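You operate a simulated robot arm through the tools that you are given. There is no shell and no other tool.

Carry out the task below with a simulated robot arm. There is one attempt and no reset: what you move stays moved.

TASK
Fill the liquid well to its MAX line from the soap jug, then start a GENTLE wash.
Fine: stop within 15 ml of the line, over or under; spill no more than 10 ml; put the jug back; shut the drawer before the start. Set down upright: soap jug.

Only the result counts: the job must be done as asked and must still hold three seconds after the hand-in. Knocking over, shifting, dropping, spilling or breaking anything else fails it.

THE ROBOT
A 7-joint arm with a two-finger parallel gripper, fixed in place. Base frame: the origin is on the floor under the middle of its stand, x ahead of it, y to its left, z up. Units: m, degrees, N and s.
It reaches about 1.479 m from its shoulder. Its first joint turns from -166.0 to 166.0 degrees. Payload 4.4 kg.
Tool frame: the origin (TCP) lies between the finger pads and is the grasp point; the fingertips stand 0.023 m ahead of it; z points along the fingers, y is the line along which they close. Largest opening 0.094 m; finger width 0.038, thickness 0.01; the body of the gripper, 0.054 by 0.096 m, starts 0.039 m behind the TCP.
Orientation is that of the tool frame in the base frame, as a unit quaternion [x, y, z, w]. With the fingers straight down and closing along the base's y, the tool's x points along the base's -x, its y along +y and its z along -z.

THE INTERFACE
- The arm moves only by the tool arm_command. Its argument "commands" is a list of rows, each an object (a shift or turn left out is 0, a gripper value left out holds the last) with "angular": the turn, a rotation vector about the tool's x, y, z in degrees, a list of three; "slide": the shift along the tool's x, y, z in m, a list of three; "jaw": the closure, from 0 (fully open) to 1 (shut). In form: [{"angular": [ax, ay, az], "slide": [tx, ty, tz], "jaw": jaw}, ...]. A call has 1 to 20 rows; each row is the pose to reach, as a shift and turn from the pose commanded when the call began, along the tool's axes at that moment. Rows are played at 5 a second. More than 0.05 m and 8.6 degrees between two rows, or a gripper value outside its range, and nothing of the call is played. Where a pose cannot be reached the arm comes as near as it can. A force on the tool above 40 N (or 10 N above the force at the start of the call, whichever is more), or a blocked arm, ends the call early, and 0.2 s more pass. The fingers move at their own pace (about 0.072 m/s each) and stop on an object; they squeeze with about 20 N. The grip force told is the motor's: it shows also when the fingers shut on nothing. Time passes only in rows, and 0.2 s behind the last, so rows that repeat a pose let the fingers close. It gives the time, the measured TCP pose, the force on the tool (base axes), the opening and the grip force at its end, in the units of the frame above (readings bear some noise), with the torque about the TCP (base axes, N m) and any sound that the robot's microphone picked up.
- Cameras (640 x 400 px; columns grow to the right, rows downward): "scene" is fixed at [0.0556, 0.5099, 1.4351]; the picture's right is [-0.26, -0.97, 0.00], its down [-0.43, 0.11, -0.90] and it looks along [0.87, -0.23, -0.44] (base axes); focal length 312 px, centre (320, 200). "wrist" rides on the gripper at [0.086, 0.016, -0.075] in the tool frame; the picture's right is [-0.18, 0.98, 0.00], its down [-0.58, -0.11, -0.81] and it looks along [-0.79, -0.15, 0.59] (tool axes); focal length 243 px, centre (320, 200). There is no depth. A picture from a camera that has moved, and an enlarged one, comes with that camera's place and axes in the base frame and with its lens. The place of the scene camera against the robot may be out by one fixed shift of up to 0.018 m in any direction.
- snapshot(camera): a new picture of that camera. The clock stands still meanwhile.
- zoom(camera, box): a new picture of the part [left, top, right, bottom] of that camera's present view, enlarged. The clock stands still meanwhile.
- job_done(): hands the job in; it is judged then, once.

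Places have to be worked out from the pictures, the camera data and where the tool is seen. Open the gripper and draw the arm clear of the work before you hand the job in, unless the task says otherwise.

The tools are called after "Request:" as name(argument=value, ...) on one line, values as JSON. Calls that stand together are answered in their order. arm_command: Moves the arm, as the interface text tells. Its arguments: {"type":"object","properties":{"commands":{"type":"array","items":{"type":"object","properties":{"angular":{"type":"array","items":{"type":"number"}},"slide":{"type":"array","items":{"type":"number"}},"jaw":{"type":"number"}}}}},"required":["commands"]} The other tools are called the same way: snapshot (camera) takes a picture; zoom (camera, box) takes an enlarged picture of a part of a camera's view; job_done () hands the job in.

At the start:

```text
time_s: 0.0
eef_pos: [0.6362, 0.3676, 1.1668]
tcp_rot: [0.0, 1.0, 0.0, 0.0]
force: [0.5, 0.7, 0.0]
wrist_torque: [0.0, 0.03, 0.03]
grip_width: 0.0944
grasp_force: 0.1
```

scene: 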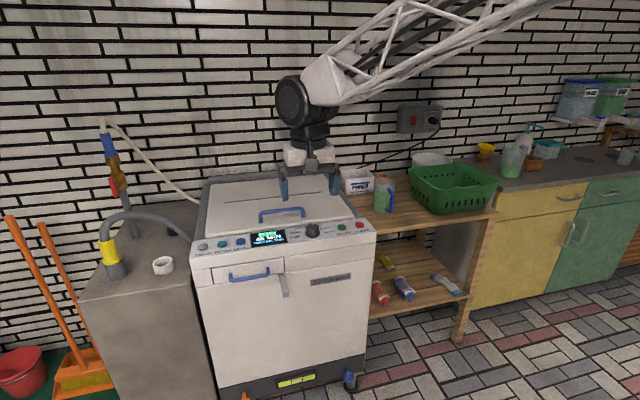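
wrist: 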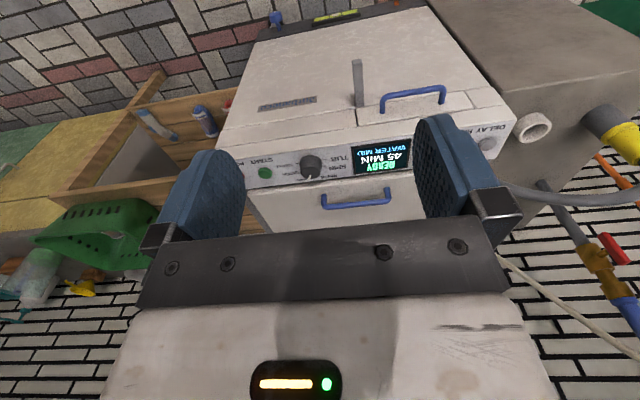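

I start by looking closer at the machine's panel, drawer and the jug candidates before moving.

Request:
zoom(camera="scene", box=[180, 160, 400, 300])

Request:
zoom(camera="scene", box=[330, 140, 510, 260])

Request:
zoom(camera="wrist", box=[220, 60, 540, 260])

Request:
zoom(camera="scene", box=[185, 210, 285, 272])

Request:
zoom(camera="scene", box=[280, 205, 380, 267])

```text
2.86 times, centred on (290, 230) of scene
camera zoom: at [0.0556, 0.5099, 1.4351], right [-0.26, -0.97, 0.0], down [-0.43, 0.11, -0.9], along [0.87, -0.23, -0.44], focal length 892 px, centre (406, 114)
```

zoom: 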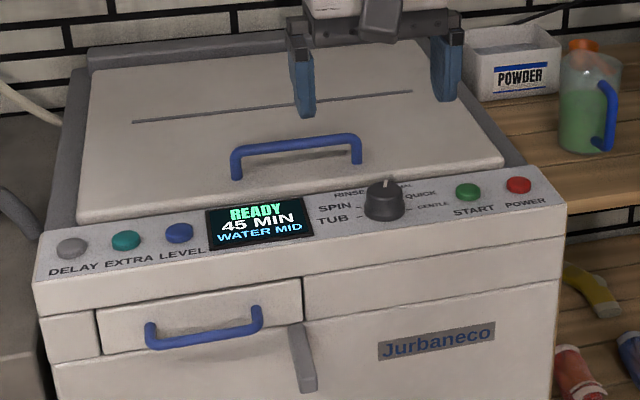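

```text
3.33 times, centred on (420, 200) of scene
camera zoom: at [0.0556, 0.5099, 1.4351], right [-0.26, -0.97, 0.0], down [-0.43, 0.11, -0.9], along [0.87, -0.23, -0.44], focal length 1040 px, centre (-13, 200)
```

zoom: 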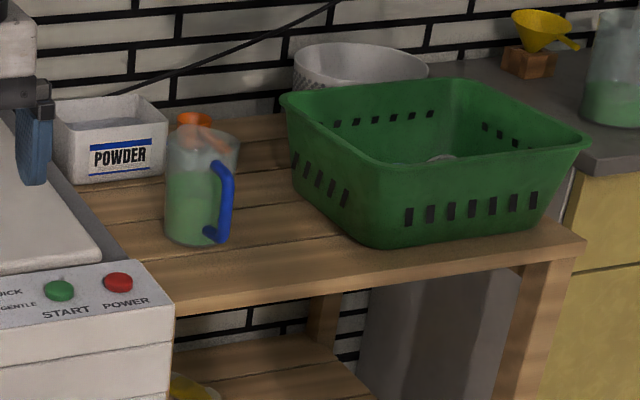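

```text
2.00 times, centred on (380, 160) of wrist
camera zoom: at [0.5504, 0.3824, 1.2419], right [0.18, 0.98, 0.0], down [0.58, -0.11, 0.81], along [0.79, -0.15, -0.59], focal length 485 px, centre (200, 280)
```

zoom: 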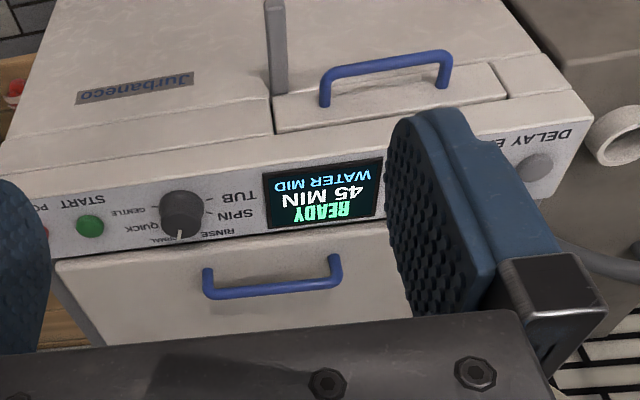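

```text
6.40 times, centred on (235, 241) of scene
camera zoom: at [0.0556, 0.5099, 1.4351], right [-0.26, -0.97, 0.0], down [-0.43, 0.11, -0.9], along [0.87, -0.23, -0.44], focal length 1998 px, centre (864, -62)
```

zoom: 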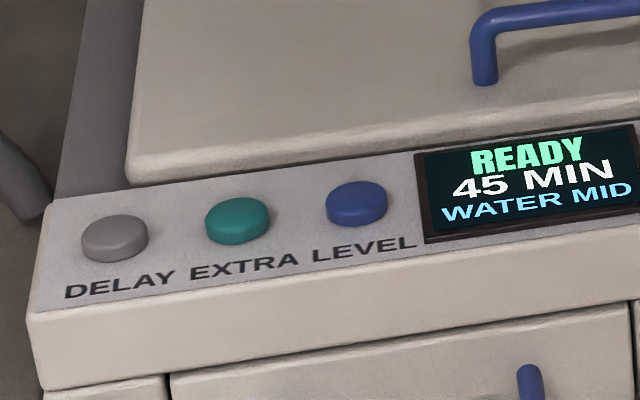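

```text
6.40 times, centred on (330, 236) of scene
camera zoom: at [0.0556, 0.5099, 1.4351], right [-0.26, -0.97, 0.0], down [-0.43, 0.11, -0.9], along [0.87, -0.23, -0.44], focal length 1998 px, centre (256, -30)
```

zoom: 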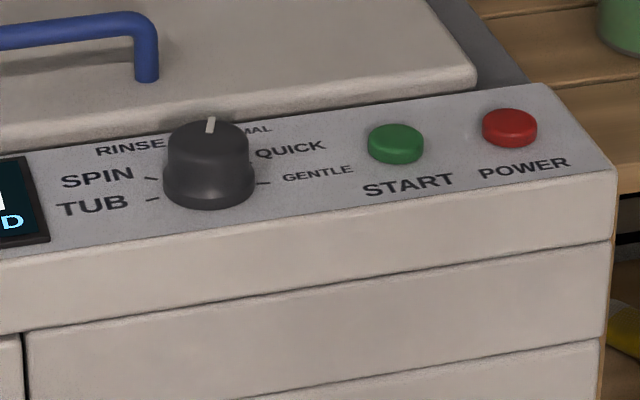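

The display reads READY / 45 MIN / WATER MID, the knob points at NORMAL, and the detergent drawer with blue handle is front-left; the jug with blue handle stands on the wooden shelf right of the machine. I move the arm to the right and up to view the jug with the wrist camera.

Request:
arm_command(commands=[{"slide": [0, -0.045, -0.01]}, {"slide": [0, -0.09, -0.02]}, {"slide": [0, -0.135, -0.04]}, {"slide": [0, -0.18, -0.06]}, {"slide": [0, -0.225, -0.08]}, {"slide": [0, -0.27, -0.1]}, {"slide": [0, -0.3, -0.1]}])

```text
time_s: 1.6
eef_pos: [0.6364, 0.0662, 1.2669]
tcp_rot: [-0.001, 1.0, 0.0, 0.0]
force: [-0.7, 0.9, 0.0]
wrist_torque: [0.01, 0.0, 0.0]
grip_width: 0.0939
grasp_force: 0.0
```

The arm has moved to y≈0.07, z≈1.27; I take pictures from both cameras.

Request:
snapshot(camera="wrist")

Request:
snapshot(camera="scene")

```text
taken
camera wrist: at [0.55, 0.0818, 1.342], right [0.18, 0.98, 0.0], down [0.58, -0.11, 0.81], along [0.79, -0.15, -0.59], focal length 243 px, centre (320, 200)
```

wrist: 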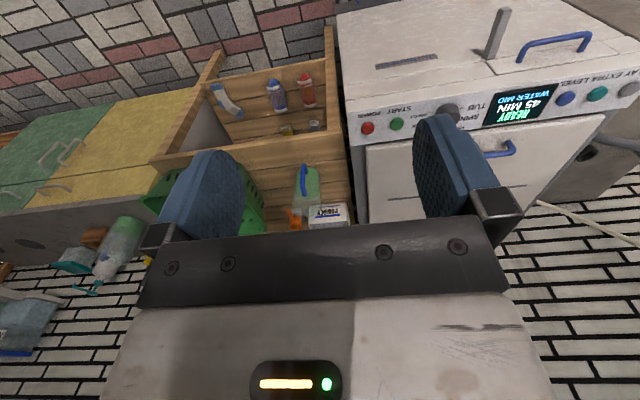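

```text
taken
```

scene: 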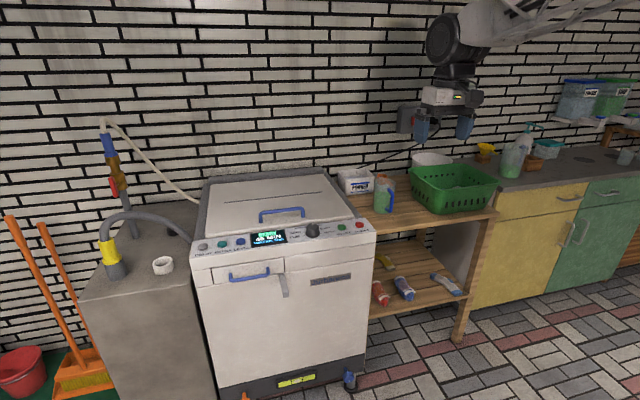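

Now the jug and the unobstructed panel are visible; I zoom in on both.

Request:
zoom(camera="wrist", box=[240, 140, 370, 240])

Request:
zoom(camera="scene", box=[335, 160, 425, 220])

Request:
zoom(camera="scene", box=[290, 210, 380, 266])

Request:
zoom(camera="scene", box=[190, 250, 300, 320])

Request:
zoom(camera="wrist", box=[340, 0, 640, 180])

```text
4.00 times, centred on (305, 190) of wrist
camera zoom: at [0.55, 0.0818, 1.342], right [0.18, 0.98, 0.0], down [0.58, -0.11, 0.81], along [0.79, -0.15, -0.59], focal length 970 px, centre (380, 240)
```

zoom: 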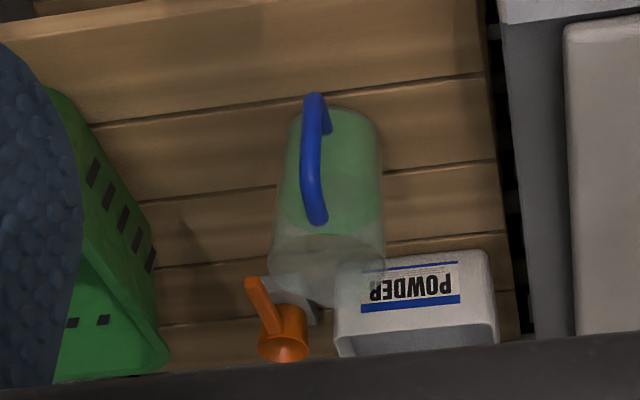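

```text
6.67 times, centred on (380, 190) of scene
camera zoom: at [0.0556, 0.5099, 1.4351], right [-0.26, -0.97, 0.0], down [-0.43, 0.11, -0.9], along [0.87, -0.23, -0.44], focal length 2081 px, centre (-80, 267)
```

zoom: 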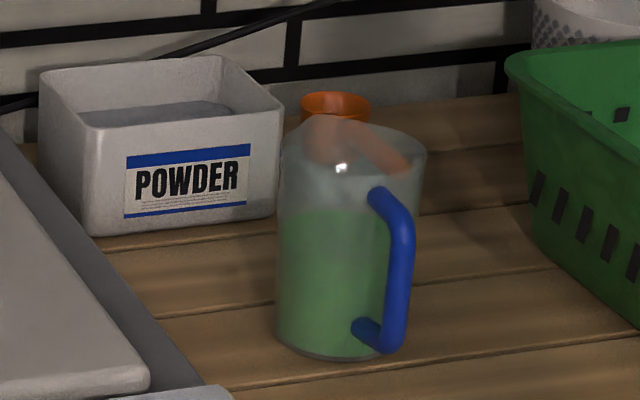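

```text
7.11 times, centred on (335, 238) of scene
camera zoom: at [0.0556, 0.5099, 1.4351], right [-0.26, -0.97, 0.0], down [-0.43, 0.11, -0.9], along [0.87, -0.23, -0.44], focal length 2220 px, centre (213, -70)
```

zoom: 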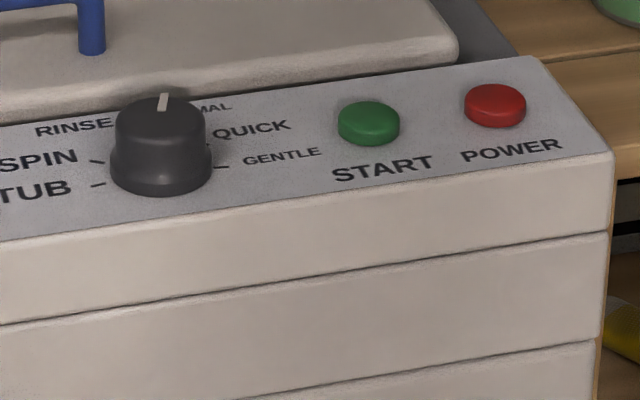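

```text
5.71 times, centred on (245, 285) of scene
camera zoom: at [0.0556, 0.5099, 1.4351], right [-0.26, -0.97, 0.0], down [-0.43, 0.11, -0.9], along [0.87, -0.23, -0.44], focal length 1784 px, centre (749, -286)
```

zoom: 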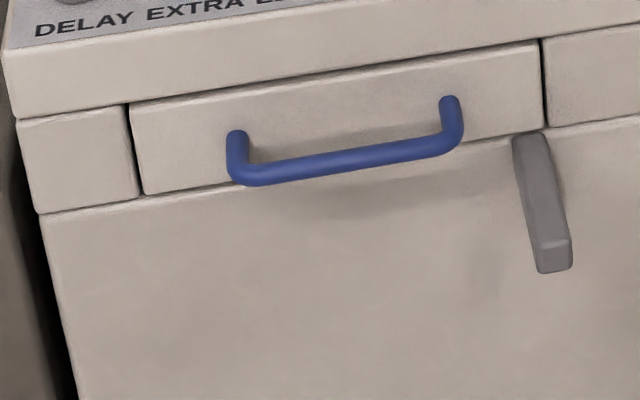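

```text
2.13 times, centred on (490, 90) of wrist
camera zoom: at [0.55, 0.0818, 1.342], right [0.18, 0.98, 0.0], down [0.58, -0.11, 0.81], along [0.79, -0.15, -0.59], focal length 518 px, centre (-43, 435)
```

zoom: 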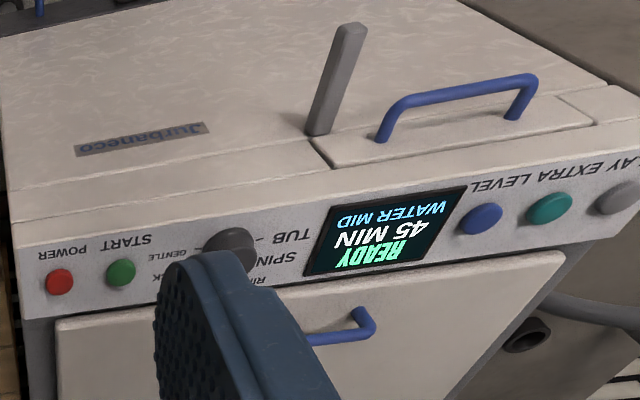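

The jug's handle seems to point toward the robot (−x) with the spout away from it; the grey bar near the drawer sticks out horizontally. I move close in front of the panel and drawer for better measurement.

Request:
arm_command(commands=[{"slide": [0.006, 0.04, 0.0]}, {"slide": [0.012, 0.08, 0.01]}, {"slide": [0.018, 0.12, 0.03]}, {"slide": [0.024, 0.16, 0.055]}, {"slide": [0.03, 0.2, 0.08]}, {"slide": [0.036, 0.24, 0.105]}, {"slide": [0.042, 0.28, 0.13]}, {"slide": [0.048, 0.32, 0.155]}, {"slide": [0.054, 0.36, 0.18]}, {"slide": [0.056, 0.394, 0.21]}])

Request:
snapshot(camera="wrist")

```text
time_s: 3.8
eef_pos: [0.5788, 0.4604, 1.0548]
tcp_rot: [0.0, 1.0, 0.0, 0.001]
force: [0.7, 0.0, 0.6]
wrist_torque: [-0.01, 0.0, 0.02]
grip_width: 0.0938
grasp_force: 0.1
```

```text
taken
camera wrist: at [0.4929, 0.4767, 1.1301], right [0.18, 0.98, 0.0], down [0.58, -0.11, 0.81], along [0.79, -0.15, -0.59], focal length 243 px, centre (320, 200)
```

wrist: 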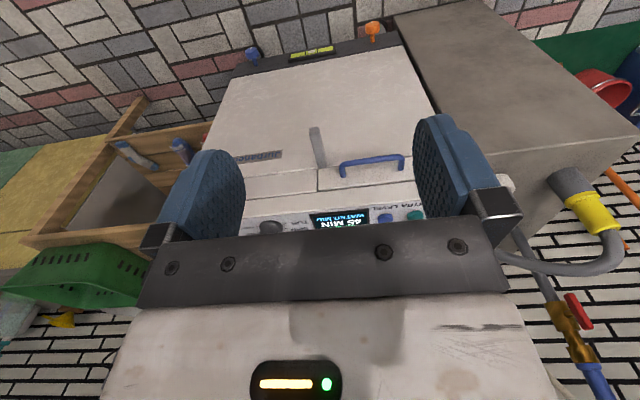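

I zoom into the drawer area and the panel from this nearer position.

Request:
zoom(camera="wrist", box=[240, 110, 420, 230])

Request:
zoom(camera="scene", box=[190, 205, 390, 325])

```text
3.33 times, centred on (330, 170) of wrist
camera zoom: at [0.4929, 0.4767, 1.1301], right [0.18, 0.98, 0.0], down [0.58, -0.11, 0.81], along [0.79, -0.15, -0.59], focal length 809 px, centre (287, 300)
```

zoom: 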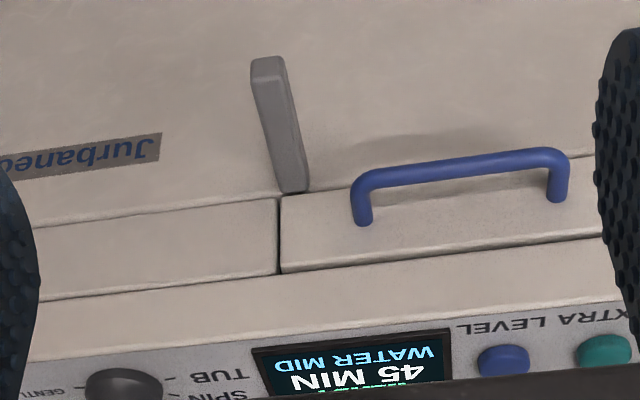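

```text
3.20 times, centred on (290, 265) of scene
camera zoom: at [0.0556, 0.5099, 1.4351], right [-0.26, -0.97, 0.0], down [-0.43, 0.11, -0.9], along [0.87, -0.23, -0.44], focal length 999 px, centre (416, -8)
```

zoom: 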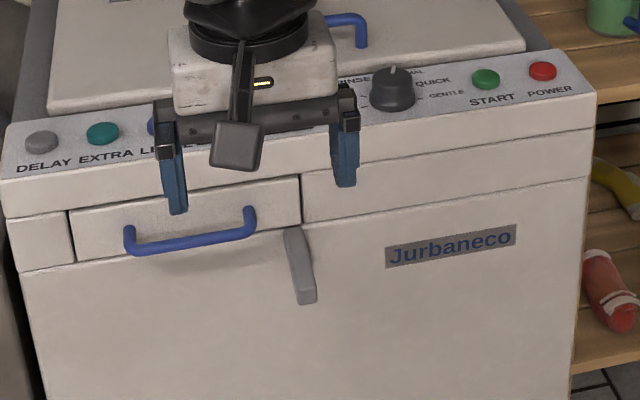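

The handle bar runs along y from about 0.46 to 0.57 at x≈0.836, z≈0.793, with the drawer face at x≈0.872; the grey bar is at y≈0.41, so I keep clear of it. I now turn the tool to point along +x with the fingers closing vertically (camera on the left side) and go to a pre-grasp point.

Request:
arm_command(commands=[{"angular": [-4.62, -4.62, 4.62], "slide": [-0.008, 0.0036, 0.0]}, {"angular": [-9.24, -9.24, 9.24], "slide": [-0.016, 0.0072, 0.0]}, {"angular": [-13.86, -13.86, 13.86], "slide": [-0.024, 0.0108, 0.02]}, {"angular": [-18.47, -18.47, 18.47], "slide": [-0.032, 0.0144, 0.04]}, {"angular": [-23.09, -23.09, 23.09], "slide": [-0.04, 0.018, 0.06]}, {"angular": [-27.71, -27.71, 27.71], "slide": [-0.048, 0.0216, 0.08]}, {"angular": [-32.33, -32.33, 32.33], "slide": [-0.056, 0.0252, 0.1]}, {"angular": [-36.95, -36.95, 36.95], "slide": [-0.064, 0.0288, 0.12]}, {"angular": [-41.57, -41.57, 41.57], "slide": [-0.072, 0.0324, 0.14]}, {"angular": [-46.19, -46.19, 46.19], "slide": [-0.08, 0.036, 0.16]}, {"angular": [-50.81, -50.81, 50.81], "slide": [-0.088, 0.0396, 0.18]}, {"angular": [-55.42, -55.42, 55.42], "slide": [-0.096, 0.0432, 0.2]}, {"angular": [-60.04, -60.04, 60.04], "slide": [-0.104, 0.0468, 0.22]}, {"angular": [-64.66, -64.66, 64.66], "slide": [-0.112, 0.0504, 0.24]}, {"angular": [-69.28, -69.28, 69.28], "slide": [-0.12, 0.054, 0.262]}, {"angular": [-69.28, -69.28, 69.28], "slide": [-0.12, 0.054, 0.262]}])

Request:
snapshot(camera="wrist")

Request:
snapshot(camera="scene")

```text
time_s: 7.2
eef_pos: [0.7935, 0.5736, 1.0302]
tcp_rot: [0.478, 0.674, 0.365, 0.429]
force: [0.4, -0.4, -1.3]
wrist_torque: [0.02, -0.03, 0.0]
grip_width: 0.0942
grasp_force: 0.0
out of reach, approached as far as the arm can: row 10, 11, 12, 13, 14, 15, 16
```

```text
taken
camera wrist: at [0.7161, 0.6546, 1.0531], right [0.36, 0.1, 0.93], down [-0.68, -0.65, 0.33], along [0.64, -0.75, -0.17], focal length 243 px, centre (320, 200)
```

wrist: 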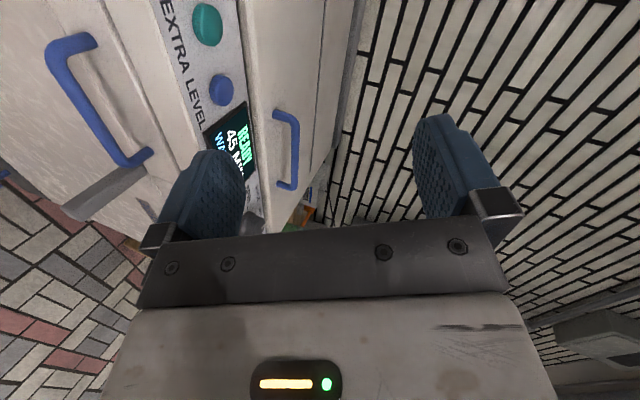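

```text
taken
```

scene: 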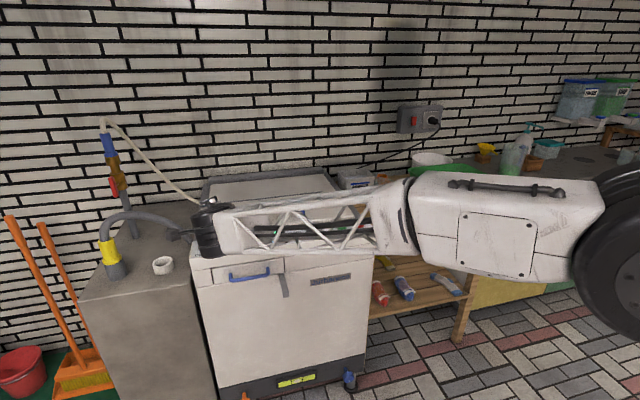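

The arm could not follow this turn (stuck mid-way near a joint limit). I send a null row to see which pose the interface regards as commanded before undoing it.

Request:
arm_command(commands=[{"slide": [0, 0, 0]}])

```text
time_s: 7.6
eef_pos: [0.7942, 0.5739, 1.0285]
tcp_rot: [0.478, 0.675, 0.363, 0.429]
force: [-0.2, -0.1, -0.4]
wrist_torque: [-0.02, 0.0, -0.03]
grip_width: 0.0941
grasp_force: 0.1
```

The null row shows the commanded pose was reset to the reachable one. I relax the orientation to fingers pointing 45° forward-down (closing in the x–z plane) while backing off from the machine.

Request:
arm_command(commands=[{"angular": [4.76, -0.24, 3.4], "slide": [-0.005, -0.0184, -0.0254]}, {"angular": [9.52, -0.48, 6.8], "slide": [-0.01, -0.0367, -0.0508]}, {"angular": [14.28, -0.72, 10.2], "slide": [-0.015, -0.0551, -0.0762]}, {"angular": [19.04, -0.96, 13.6], "slide": [-0.02, -0.0734, -0.1016]}, {"angular": [23.8, -1.2, 17.0], "slide": [-0.025, -0.0918, -0.127]}])

Request:
snapshot(camera="scene")

```text
time_s: 8.8
eef_pos: [0.6518, 0.5076, 0.9984]
tcp_rot: [0.654, 0.653, 0.27, 0.27]
force: [0.1, -0.1, -0.6]
wrist_torque: [-0.01, 0.01, 0.02]
grip_width: 0.0943
grasp_force: 0.1
```

```text
taken
```

scene: 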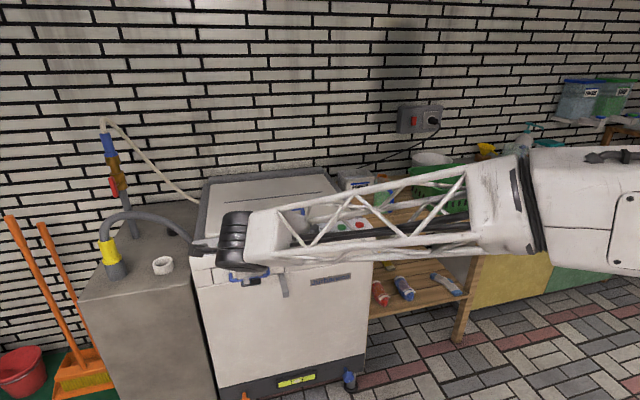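

That orientation is reachable. I move along to a pre-grasp point 10 cm short of the drawer handle, partially closing the jaws.

Request:
arm_command(commands=[{"slide": [0.0013, -0.0031, 0.034], "jaw": 0.3}, {"slide": [0.0026, -0.0062, 0.067], "jaw": 0.5}, {"slide": [0.0038, -0.0093, 0.101], "jaw": 0.55}, {"slide": [0.0051, -0.0125, 0.134], "jaw": 0.55}, {"slide": [0.0064, -0.0156, 0.168], "jaw": 0.55}, {"slide": [0.0064, -0.0156, 0.168], "jaw": 0.55}])

Request:
snapshot(camera="wrist")

Request:
snapshot(camera="scene")

```text
time_s: 10.2
eef_pos: [0.7586, 0.5153, 0.8672]
tcp_rot: [0.654, 0.653, 0.271, 0.27]
force: [0.5, 0.4, -0.7]
wrist_torque: [-0.02, 0.01, 0.01]
grip_width: 0.0425
grasp_force: 0.1
```

```text
taken
camera wrist: at [0.7171, 0.6009, 0.933], right [0.69, -0.19, 0.69], down [-0.65, -0.58, 0.49], along [0.31, -0.79, -0.52], focal length 243 px, centre (320, 200)
```

wrist: 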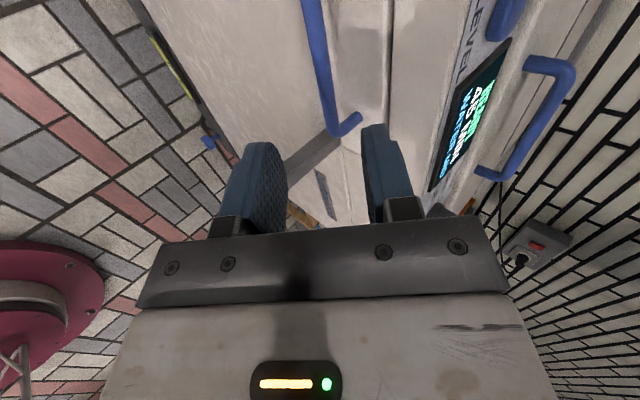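

```text
taken
```

scene: 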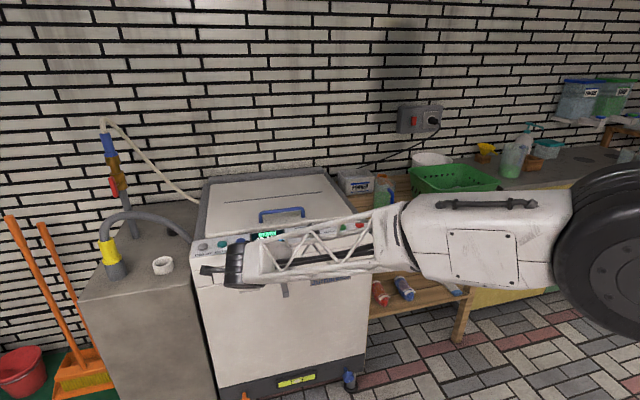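

The bar is confirmed at x≈0.838, z≈0.794. I narrow the jaws and advance so the bar lies about 1 cm ahead of the TCP, then close.

Request:
arm_command(commands=[{"slide": [0, 0.0044, 0.02], "jaw": 0.68}, {"slide": [0, 0.0044, 0.05], "jaw": 0.68}, {"slide": [0, 0.0044, 0.075], "jaw": 0.68}, {"slide": [0, 0.0044, 0.09], "jaw": 0.68}, {"slide": [0, 0.0044, 0.098], "jaw": 0.68}, {"slide": [0, 0.0044, 0.098], "jaw": 0.68}])

Request:
snapshot(camera="wrist")

```text
time_s: 11.6
eef_pos: [0.8306, 0.514, 0.8025]
tcp_rot: [0.653, 0.653, 0.271, 0.27]
force: [0.0, -0.2, -0.4]
wrist_torque: [0.0, 0.01, -0.01]
grip_width: 0.0301
grasp_force: 0.1
```

```text
taken
camera wrist: at [0.7901, 0.5999, 0.867], right [0.69, -0.19, 0.69], down [-0.65, -0.58, 0.49], along [0.31, -0.79, -0.52], focal length 243 px, centre (320, 200)
```

wrist: 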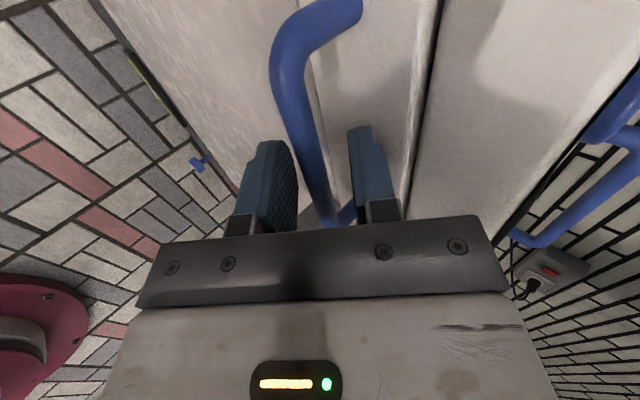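

The bar lies between the fingers with no contact force. I close the jaws on it.

Request:
arm_command(commands=[{"slide": [0, 0, 0], "jaw": 1.0}, {"slide": [0, 0, 0], "jaw": 1.0}, {"slide": [0, 0, 0], "jaw": 1.0}])

```text
time_s: 12.4
eef_pos: [0.83, 0.5134, 0.7995]
tcp_rot: [0.654, 0.653, 0.271, 0.27]
force: [-18.6, 2.5, -11.2]
wrist_torque: [-1.26, 0.13, 1.05]
grip_width: 0.0116
grasp_force: 44.9
```

The bar is gripped (width 11.6 mm). I pull the drawer slowly along −x.

Request:
arm_command(commands=[{"slide": [0, -0.0035, -0.0035], "jaw": 1.0}, {"slide": [0, -0.007, -0.007], "jaw": 1.0}, {"slide": [0, -0.0141, -0.0141], "jaw": 1.0}, {"slide": [0, -0.0212, -0.0212], "jaw": 1.0}, {"slide": [0, -0.0283, -0.0283], "jaw": 1.0}])

```text
time_s: 13.2
eef_pos: [0.8144, 0.5144, 0.8]
tcp_rot: [0.652, 0.655, 0.269, 0.27]
force: [0.1, 11.8, -3.2]
wrist_torque: [-0.98, 0.0, 1.05]
grip_width: 0.0117
grasp_force: 45.1
stopped in row 3: the force on the tool passed its limit at 42 N (the readings are from after the stop); the commanded pose is now the measured one
```

The call stopped at 42 N after ~1.6 cm; I look at what happened.

Request:
snapshot(camera="wrist")

Request:
zoom(camera="scene", box=[180, 200, 380, 325])

```text
taken
camera wrist: at [0.7733, 0.5998, 0.8652], right [0.7, -0.18, 0.69], down [-0.65, -0.58, 0.49], along [0.31, -0.79, -0.52], focal length 243 px, centre (320, 200)
```

wrist: 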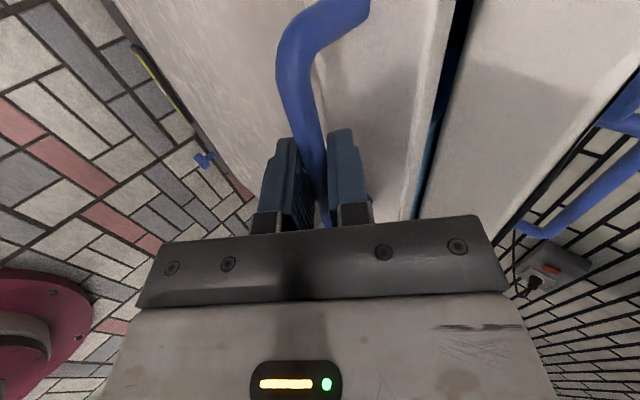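

```text
3.20 times, centred on (280, 262) of scene
camera zoom: at [0.0556, 0.5099, 1.4351], right [-0.26, -0.97, 0.0], down [-0.43, 0.11, -0.9], along [0.87, -0.23, -0.44], focal length 999 px, centre (448, 0)
```

zoom: 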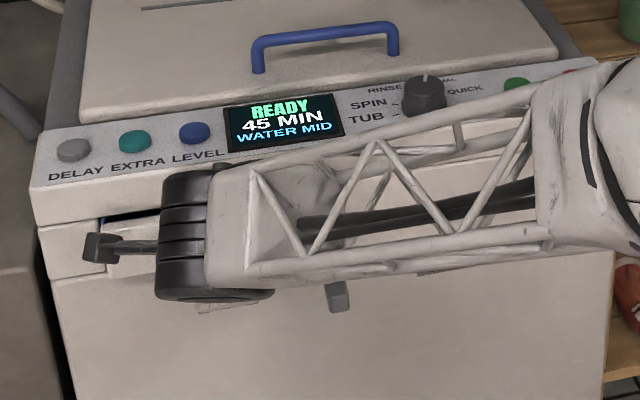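

The drawer has come open by about 1.5 cm (gap visible under the panel). I continue pulling with gentler steps.

Request:
arm_command(commands=[{"slide": [0, -0.003, -0.003], "jaw": 1.0}, {"slide": [0, -0.006, -0.006], "jaw": 1.0}, {"slide": [0, -0.009, -0.009], "jaw": 1.0}, {"slide": [0, -0.012, -0.012], "jaw": 1.0}, {"slide": [0, -0.015, -0.015], "jaw": 1.0}, {"slide": [0, -0.018, -0.018], "jaw": 1.0}, {"slide": [0, -0.021, -0.021], "jaw": 1.0}])

```text
time_s: 14.8
eef_pos: [0.7855, 0.5128, 0.7991]
tcp_rot: [0.653, 0.656, 0.266, 0.267]
force: [1.2, 11.0, -15.6]
wrist_torque: [-0.75, 0.01, 0.3]
grip_width: 0.0115
grasp_force: 45.0
```

Drawer is at about 4.5 cm open; side forces grew slightly, so I relax a little in +y and −z while pulling on.

Request:
arm_command(commands=[{"slide": [0.001, -0.0045, -0.0025], "jaw": 1.0}, {"slide": [0.0015, -0.008, -0.006], "jaw": 1.0}, {"slide": [0.002, -0.0118, -0.0092], "jaw": 1.0}, {"slide": [0.002, -0.0154, -0.0128], "jaw": 1.0}, {"slide": [0.002, -0.0189, -0.0163], "jaw": 1.0}, {"slide": [0.002, -0.0224, -0.0198], "jaw": 1.0}, {"slide": [0.002, -0.026, -0.0234], "jaw": 1.0}, {"slide": [0.002, -0.0295, -0.0269], "jaw": 1.0}])

```text
time_s: 15.6
eef_pos: [0.7757, 0.5149, 0.8008]
tcp_rot: [0.654, 0.658, 0.263, 0.266]
force: [-0.4, 0.0, -0.9]
wrist_torque: [-0.17, 0.03, 0.31]
grip_width: 0.0114
grasp_force: 44.8
out of reach, approached as far as the arm can: row 1, 2, 3, 4
stopped in row 4: the force on the tool passed its limit at 42 N (the readings are from after the stop); the commanded pose is now the measured one
```

The arm is hitting a kinematic limit in this posture with the drawer ~5.5 cm open. I release the handle and back off along the finger direction to re-grasp with the fingers pointing straight down.

Request:
arm_command(commands=[{"slide": [0, 0, 0], "jaw": 0.6}, {"slide": [0, 0, 0], "jaw": 0.6}, {"slide": [0, 0, -0.02], "jaw": 0.6}, {"slide": [0, 0, -0.05], "jaw": 0.6}, {"slide": [0, 0, -0.09], "jaw": 0.6}, {"slide": [0, 0, -0.13], "jaw": 0.6}])

Request:
snapshot(camera="wrist")

```text
time_s: 17.0
eef_pos: [0.6873, 0.5108, 0.8933]
tcp_rot: [0.654, 0.658, 0.262, 0.266]
force: [0.2, 0.2, -0.1]
wrist_torque: [-0.02, 0.0, -0.01]
grip_width: 0.0378
grasp_force: 0.1
```

```text
taken
camera wrist: at [0.6468, 0.5979, 0.9588], right [0.71, -0.18, 0.68], down [-0.64, -0.58, 0.51], along [0.31, -0.8, -0.52], focal length 243 px, centre (320, 200)
```

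wrist: 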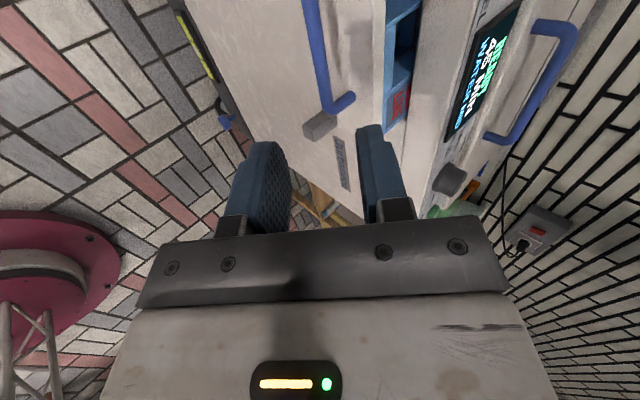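

The drawer is partly open showing a blue interior. I rotate the fingers to point straight down and rise a little.

Request:
arm_command(commands=[{"angular": [7.5, 0, 0], "slide": [0, 0.0, -0.01]}, {"angular": [15, 0, 0], "slide": [0, 0.01, -0.02]}, {"angular": [22.5, 0, 0], "slide": [0, 0.03, -0.03]}, {"angular": [30, 0, 0], "slide": [0, 0.045, -0.03]}, {"angular": [37.5, 0, 0], "slide": [0, 0.06, -0.03]}, {"angular": [45, 0, 0], "slide": [0, 0.07, -0.03]}, {"angular": [45, 0, 0], "slide": [0, 0.07, -0.03]}])

Request:
snapshot(camera="wrist")

Request:
snapshot(camera="scene")

```text
time_s: 18.6
eef_pos: [0.7144, 0.5147, 0.9654]
tcp_rot: [0.705, 0.709, -0.009, -0.004]
force: [0.4, 0.2, -0.3]
wrist_torque: [0.0, 0.02, -0.01]
grip_width: 0.0374
grasp_force: 0.1
```

```text
taken
camera wrist: at [0.7331, 0.601, 1.0397], right [0.98, -0.18, -0.02], down [-0.09, -0.58, 0.81], along [-0.16, -0.8, -0.58], focal length 243 px, centre (320, 200)
```

wrist: 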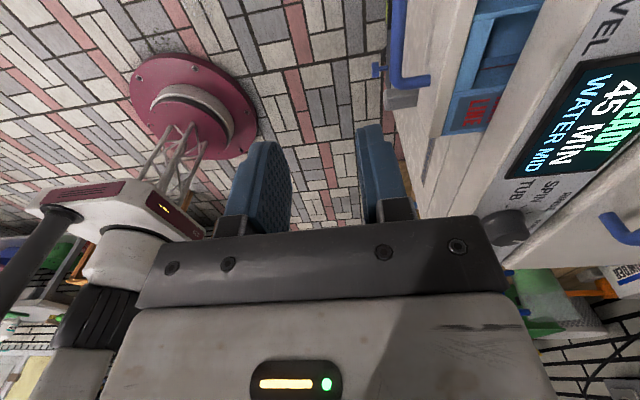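

```text
taken
```

scene: 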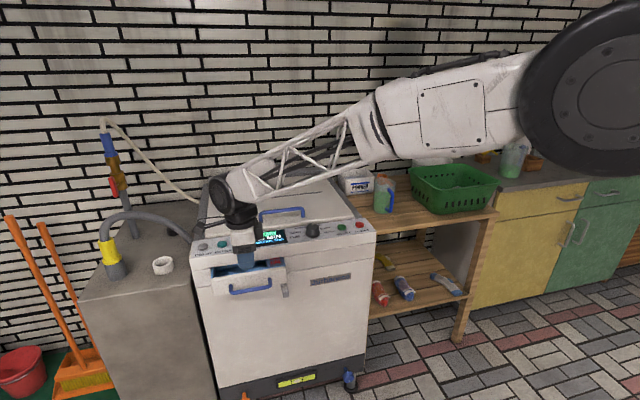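

The bar is now at x≈0.785. I narrow the jaws to 28 mm and move above it.

Request:
arm_command(commands=[{"angular": [-0.5, 0, 0], "slide": [0, 0.03, 0.02], "jaw": 0.7}, {"angular": [-1, 0, 0], "slide": [0, 0.055, 0.05], "jaw": 0.7}, {"angular": [-1, 0, 0], "slide": [0, 0.0715, 0.085], "jaw": 0.7}, {"angular": [-1, 0, 0], "slide": [0, 0.0715, 0.105], "jaw": 0.7}, {"angular": [-1, 0, 0], "slide": [0, 0.0715, 0.105], "jaw": 0.7}])

Request:
snapshot(camera="wrist")

```text
time_s: 19.8
eef_pos: [0.7853, 0.5111, 0.8575]
tcp_rot: [0.706, 0.708, -0.002, 0.003]
force: [-0.4, -1.1, 0.2]
wrist_torque: [-0.01, 0.0, -0.02]
grip_width: 0.0281
grasp_force: 0.0
```

```text
taken
camera wrist: at [0.8018, 0.5991, 0.9325], right [0.98, -0.18, 0.0], down [-0.11, -0.58, 0.81], along [-0.15, -0.8, -0.59], focal length 243 px, centre (320, 200)
```

wrist: 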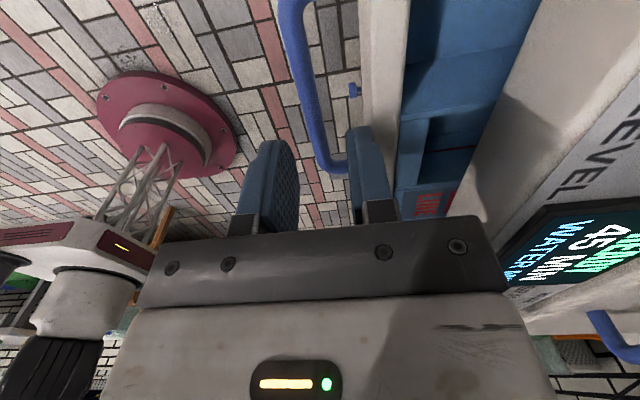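

The bar is at x≈0.782; I shift 2 mm back and descend 6 cm onto it.

Request:
arm_command(commands=[{"slide": [0, -0.002, 0.02], "jaw": 0.7}, {"slide": [0, -0.002, 0.04], "jaw": 0.7}, {"slide": [0, -0.002, 0.06], "jaw": 0.7}, {"slide": [0, -0.002, 0.06], "jaw": 0.7}])

Request:
snapshot(camera="wrist")

```text
time_s: 20.8
eef_pos: [0.7831, 0.5126, 0.7973]
tcp_rot: [0.706, 0.709, -0.003, 0.003]
force: [-0.3, 0.8, 0.2]
wrist_torque: [-0.04, -0.02, -0.01]
grip_width: 0.0282
grasp_force: 0.1
```

```text
taken
camera wrist: at [0.7996, 0.5992, 0.872], right [0.98, -0.18, 0.0], down [-0.11, -0.58, 0.81], along [-0.15, -0.8, -0.59], focal length 243 px, centre (320, 200)
```

wrist: 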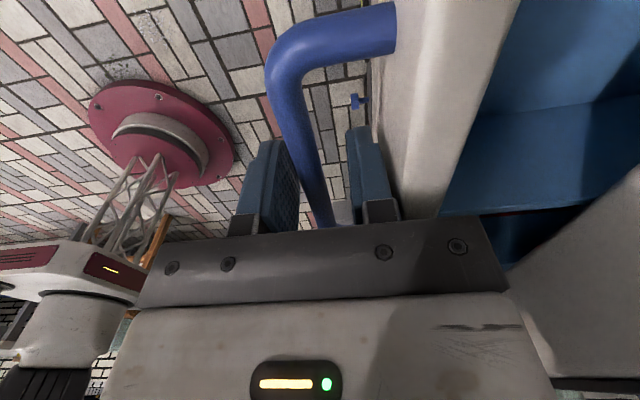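

The bar sits between the fingers. I close to a loose hook (16 mm) and pull along −x.

Request:
arm_command(commands=[{"slide": [0, 0, 0], "jaw": 0.83}, {"slide": [0, 0, 0], "jaw": 0.83}, {"slide": [0, -0.008, 0], "jaw": 0.83}, {"slide": [0, -0.016, 0], "jaw": 0.83}, {"slide": [0, -0.024, 0], "jaw": 0.83}, {"slide": [0, -0.032, 0], "jaw": 0.83}, {"slide": [0, -0.04, 0], "jaw": 0.83}, {"slide": [0, -0.048, 0], "jaw": 0.83}, {"slide": [0, -0.056, 0], "jaw": 0.83}, {"slide": [0, -0.064, 0], "jaw": 0.83}])

Request:
snapshot(camera="wrist")

Request:
snapshot(camera="scene")

```text
time_s: 23.0
eef_pos: [0.7188, 0.5138, 0.7977]
tcp_rot: [0.706, 0.709, -0.003, 0.002]
force: [1.1, -0.4, 0.0]
wrist_torque: [0.0, 0.0, 0.0]
grip_width: 0.0166
grasp_force: 0.5
```

```text
taken
camera wrist: at [0.7349, 0.5995, 0.8721], right [0.98, -0.18, 0.0], down [-0.11, -0.58, 0.81], along [-0.15, -0.8, -0.59], focal length 243 px, centre (320, 200)
```

wrist: 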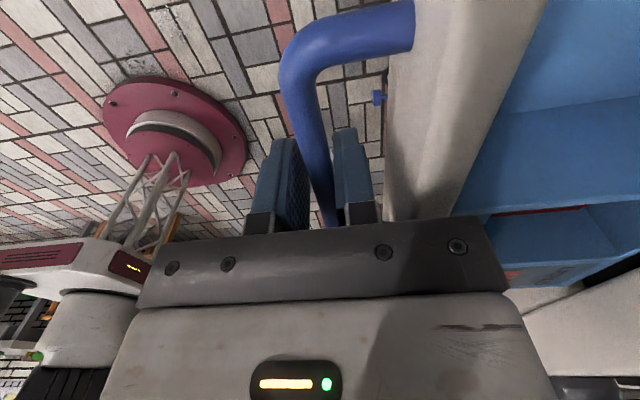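

```text
taken
```

scene: 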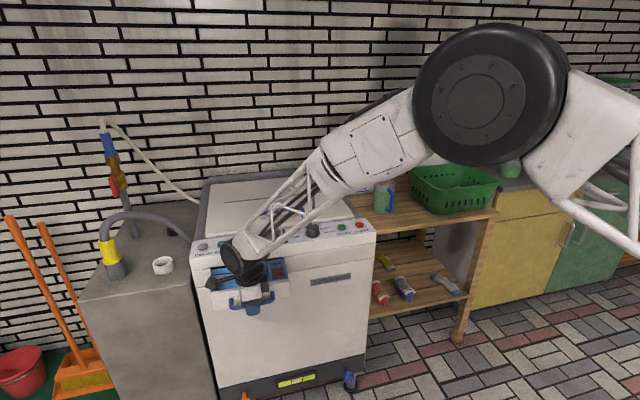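

Works well with almost no force. The drawer is about 12 cm open; I keep pulling.

Request:
arm_command(commands=[{"slide": [0, -0.008, 0], "jaw": 0.83}, {"slide": [0, -0.016, 0], "jaw": 0.83}, {"slide": [0, -0.024, 0], "jaw": 0.83}, {"slide": [0, -0.032, 0], "jaw": 0.83}, {"slide": [0, -0.04, 0], "jaw": 0.83}, {"slide": [0, -0.048, 0], "jaw": 0.83}, {"slide": [0, -0.056, 0], "jaw": 0.83}])

Request:
snapshot(camera="wrist")

Request:
zoom(camera="scene", box=[180, 210, 340, 320])

```text
time_s: 24.6
eef_pos: [0.6606, 0.5124, 0.7981]
tcp_rot: [0.706, 0.708, -0.003, 0.003]
force: [0.8, -0.7, 0.0]
wrist_torque: [-0.04, -0.02, 0.06]
grip_width: 0.0165
grasp_force: 0.0
```

```text
taken
camera wrist: at [0.6783, 0.6004, 0.873], right [0.98, -0.18, 0.0], down [-0.11, -0.58, 0.81], along [-0.15, -0.8, -0.59], focal length 243 px, centre (320, 200)
```

wrist: 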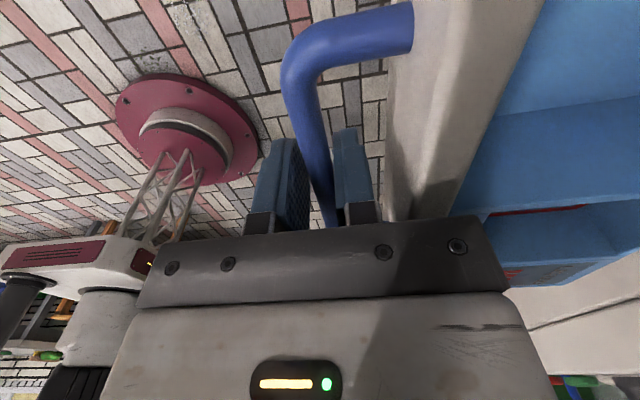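

```text
3.64 times, centred on (260, 265) of scene
camera zoom: at [0.0556, 0.5099, 1.4351], right [-0.26, -0.97, 0.0], down [-0.43, 0.11, -0.9], along [0.87, -0.23, -0.44], focal length 1135 px, centre (538, -36)
```

zoom: 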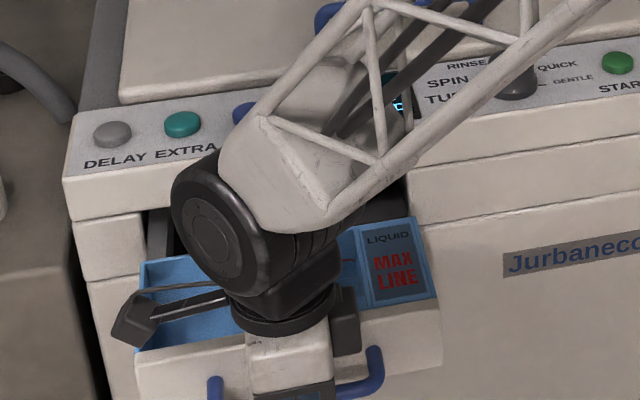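

The well labelled LIQUID / MAX LINE is on the right side of the drawer. I pull a little further to see whether the drawer reaches its stop.

Request:
arm_command(commands=[{"slide": [0, -0.006, 0], "jaw": 0.83}, {"slide": [0, -0.012, 0], "jaw": 0.83}, {"slide": [0, -0.018, 0], "jaw": 0.83}, {"slide": [0, -0.024, 0], "jaw": 0.83}])

Request:
snapshot(camera="wrist")

```text
time_s: 25.6
eef_pos: [0.6387, 0.514, 0.7986]
tcp_rot: [0.706, 0.708, -0.003, 0.003]
force: [16.9, 0.1, -8.5]
wrist_torque: [0.21, 0.05, 0.3]
grip_width: 0.0235
grasp_force: 9.0
```

```text
taken
camera wrist: at [0.6551, 0.6003, 0.8733], right [0.98, -0.18, 0.0], down [-0.11, -0.58, 0.81], along [-0.15, -0.8, -0.59], focal length 243 px, centre (320, 200)
```

wrist: 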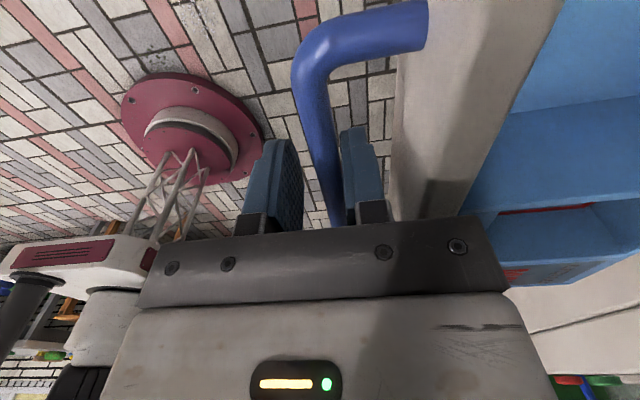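

The drawer has reached its stop (17 N). I ease off, open the jaws slightly and lift straight up.

Request:
arm_command(commands=[{"slide": [0, 0.006, 0], "jaw": 0.7}, {"slide": [0, 0.01, 0], "jaw": 0.7}, {"slide": [0, 0.01, -0.03], "jaw": 0.7}, {"slide": [0, 0.01, -0.07], "jaw": 0.7}, {"slide": [0, 0.0, -0.11], "jaw": 0.7}, {"slide": [0, -0.01, -0.15], "jaw": 0.7}, {"slide": [0, -0.04, -0.19], "jaw": 0.7}, {"slide": [0, -0.08, -0.22], "jaw": 0.7}])

Request:
snapshot(camera="wrist")

Request:
snapshot(camera="scene")

```text
time_s: 27.4
eef_pos: [0.5603, 0.512, 1.0168]
tcp_rot: [0.705, 0.709, -0.003, 0.003]
force: [-0.5, 1.2, 0.1]
wrist_torque: [-0.01, -0.02, 0.01]
grip_width: 0.0284
grasp_force: 0.0
```

```text
taken
camera wrist: at [0.5764, 0.5999, 1.0917], right [0.98, -0.18, 0.0], down [-0.11, -0.58, 0.81], along [-0.15, -0.8, -0.59], focal length 243 px, centre (320, 200)
```

wrist: 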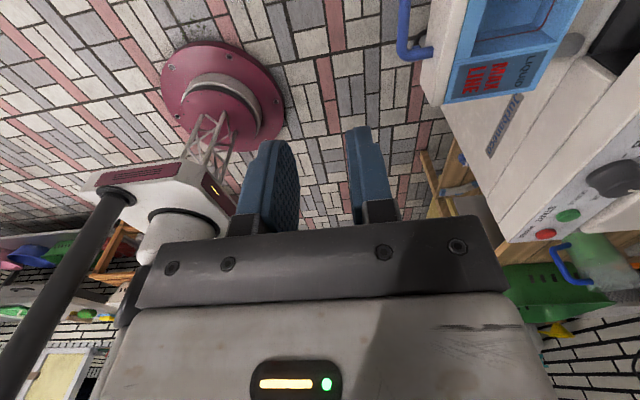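

```text
taken
```

scene: 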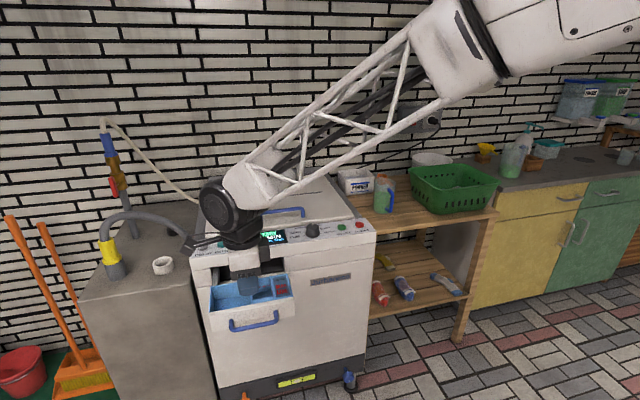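

Request:
zoom(camera="scene", box=[200, 260, 310, 335])

Request:
zoom(camera="wrist", box=[400, 0, 600, 120])

```text
5.33 times, centred on (255, 298) of scene
camera zoom: at [0.0556, 0.5099, 1.4351], right [-0.26, -0.97, 0.0], down [-0.43, 0.11, -0.9], along [0.87, -0.23, -0.44], focal length 1665 px, centre (667, -320)
```

zoom: 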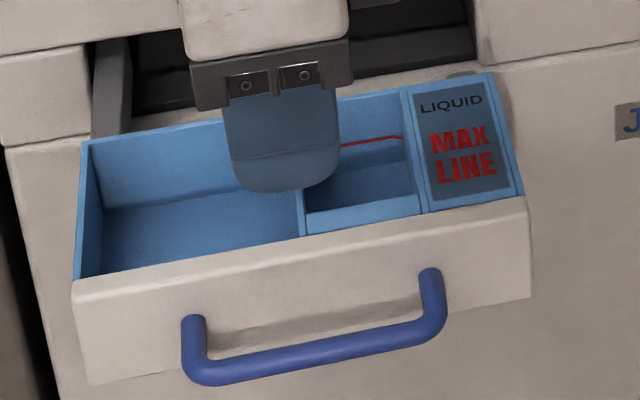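

```text
3.20 times, centred on (500, 60) of wrist
camera zoom: at [0.5764, 0.5999, 1.0917], right [0.98, -0.18, 0.0], down [-0.11, -0.58, 0.81], along [-0.15, -0.8, -0.59], focal length 776 px, centre (-256, 648)
```

zoom: 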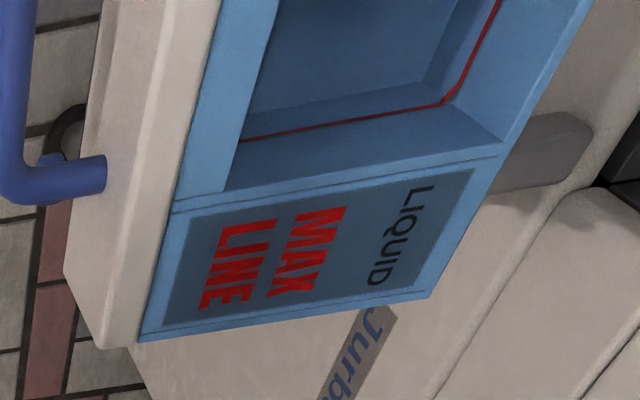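

The liquid well is the middle compartment with a red MAX line around its inner walls, roughly x 0.71–0.79, y 0.455–0.52, and it looks empty. I turn the tool back to its initial yaw and move toward the jug to inspect it closely.

Request:
arm_command(commands=[{"angular": [0, 0, -7.5], "slide": [-0.01, 0, -0.03]}, {"angular": [0, 0, -15], "slide": [-0.04, 0.0, -0.06]}, {"angular": [0, 0, -22.5], "slide": [-0.08, 0.0, -0.08]}, {"angular": [0, 0, -30], "slide": [-0.12, 0.01, -0.083]}, {"angular": [0, 0, -37.5], "slide": [-0.16, 0.02, -0.083]}, {"angular": [0, 0, -45], "slide": [-0.2, 0.03, -0.083]}, {"angular": [0, 0, -52.5], "slide": [-0.24, 0.04, -0.083]}, {"angular": [0, 0, -60], "slide": [-0.28, 0.05, -0.083]}, {"angular": [0, 0, -67.5], "slide": [-0.32, 0.06, -0.083]}, {"angular": [0, 0, -75], "slide": [-0.36, 0.07, -0.083]}, {"angular": [0, 0, -82.5], "slide": [-0.4, 0.08, -0.083]}, {"angular": [0, 0, -90], "slide": [-0.44, 0.09, -0.083]}, {"angular": [0, 0, -90], "slide": [-0.48, 0.09, -0.083], "jaw": 0.0}])

Request:
snapshot(camera="wrist")

Request:
snapshot(camera="scene")

```text
time_s: 30.2
eef_pos: [0.6508, 0.0366, 1.1045]
tcp_rot: [-0.002, 1.0, -0.003, 0.0]
force: [-0.5, -0.9, -0.2]
wrist_torque: [0.03, 0.0, -0.03]
grip_width: 0.0839
grasp_force: 0.3
```

```text
taken
camera wrist: at [0.5647, 0.0521, 1.1803], right [0.18, 0.98, -0.01], down [0.58, -0.1, 0.81], along [0.79, -0.15, -0.59], focal length 243 px, centre (320, 200)
```

wrist: 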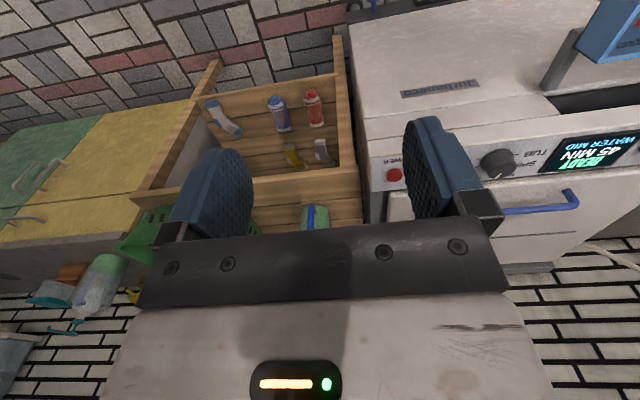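

```text
taken
```

scene: 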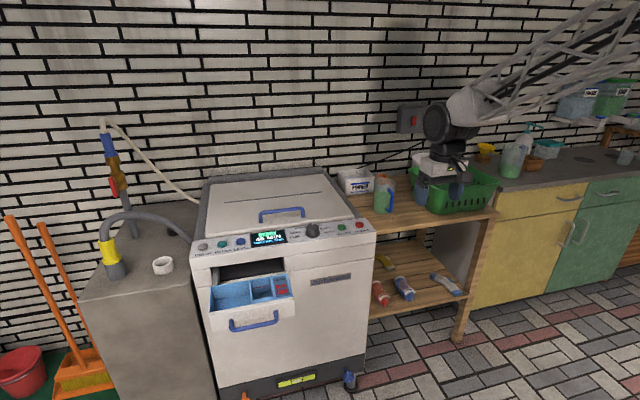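

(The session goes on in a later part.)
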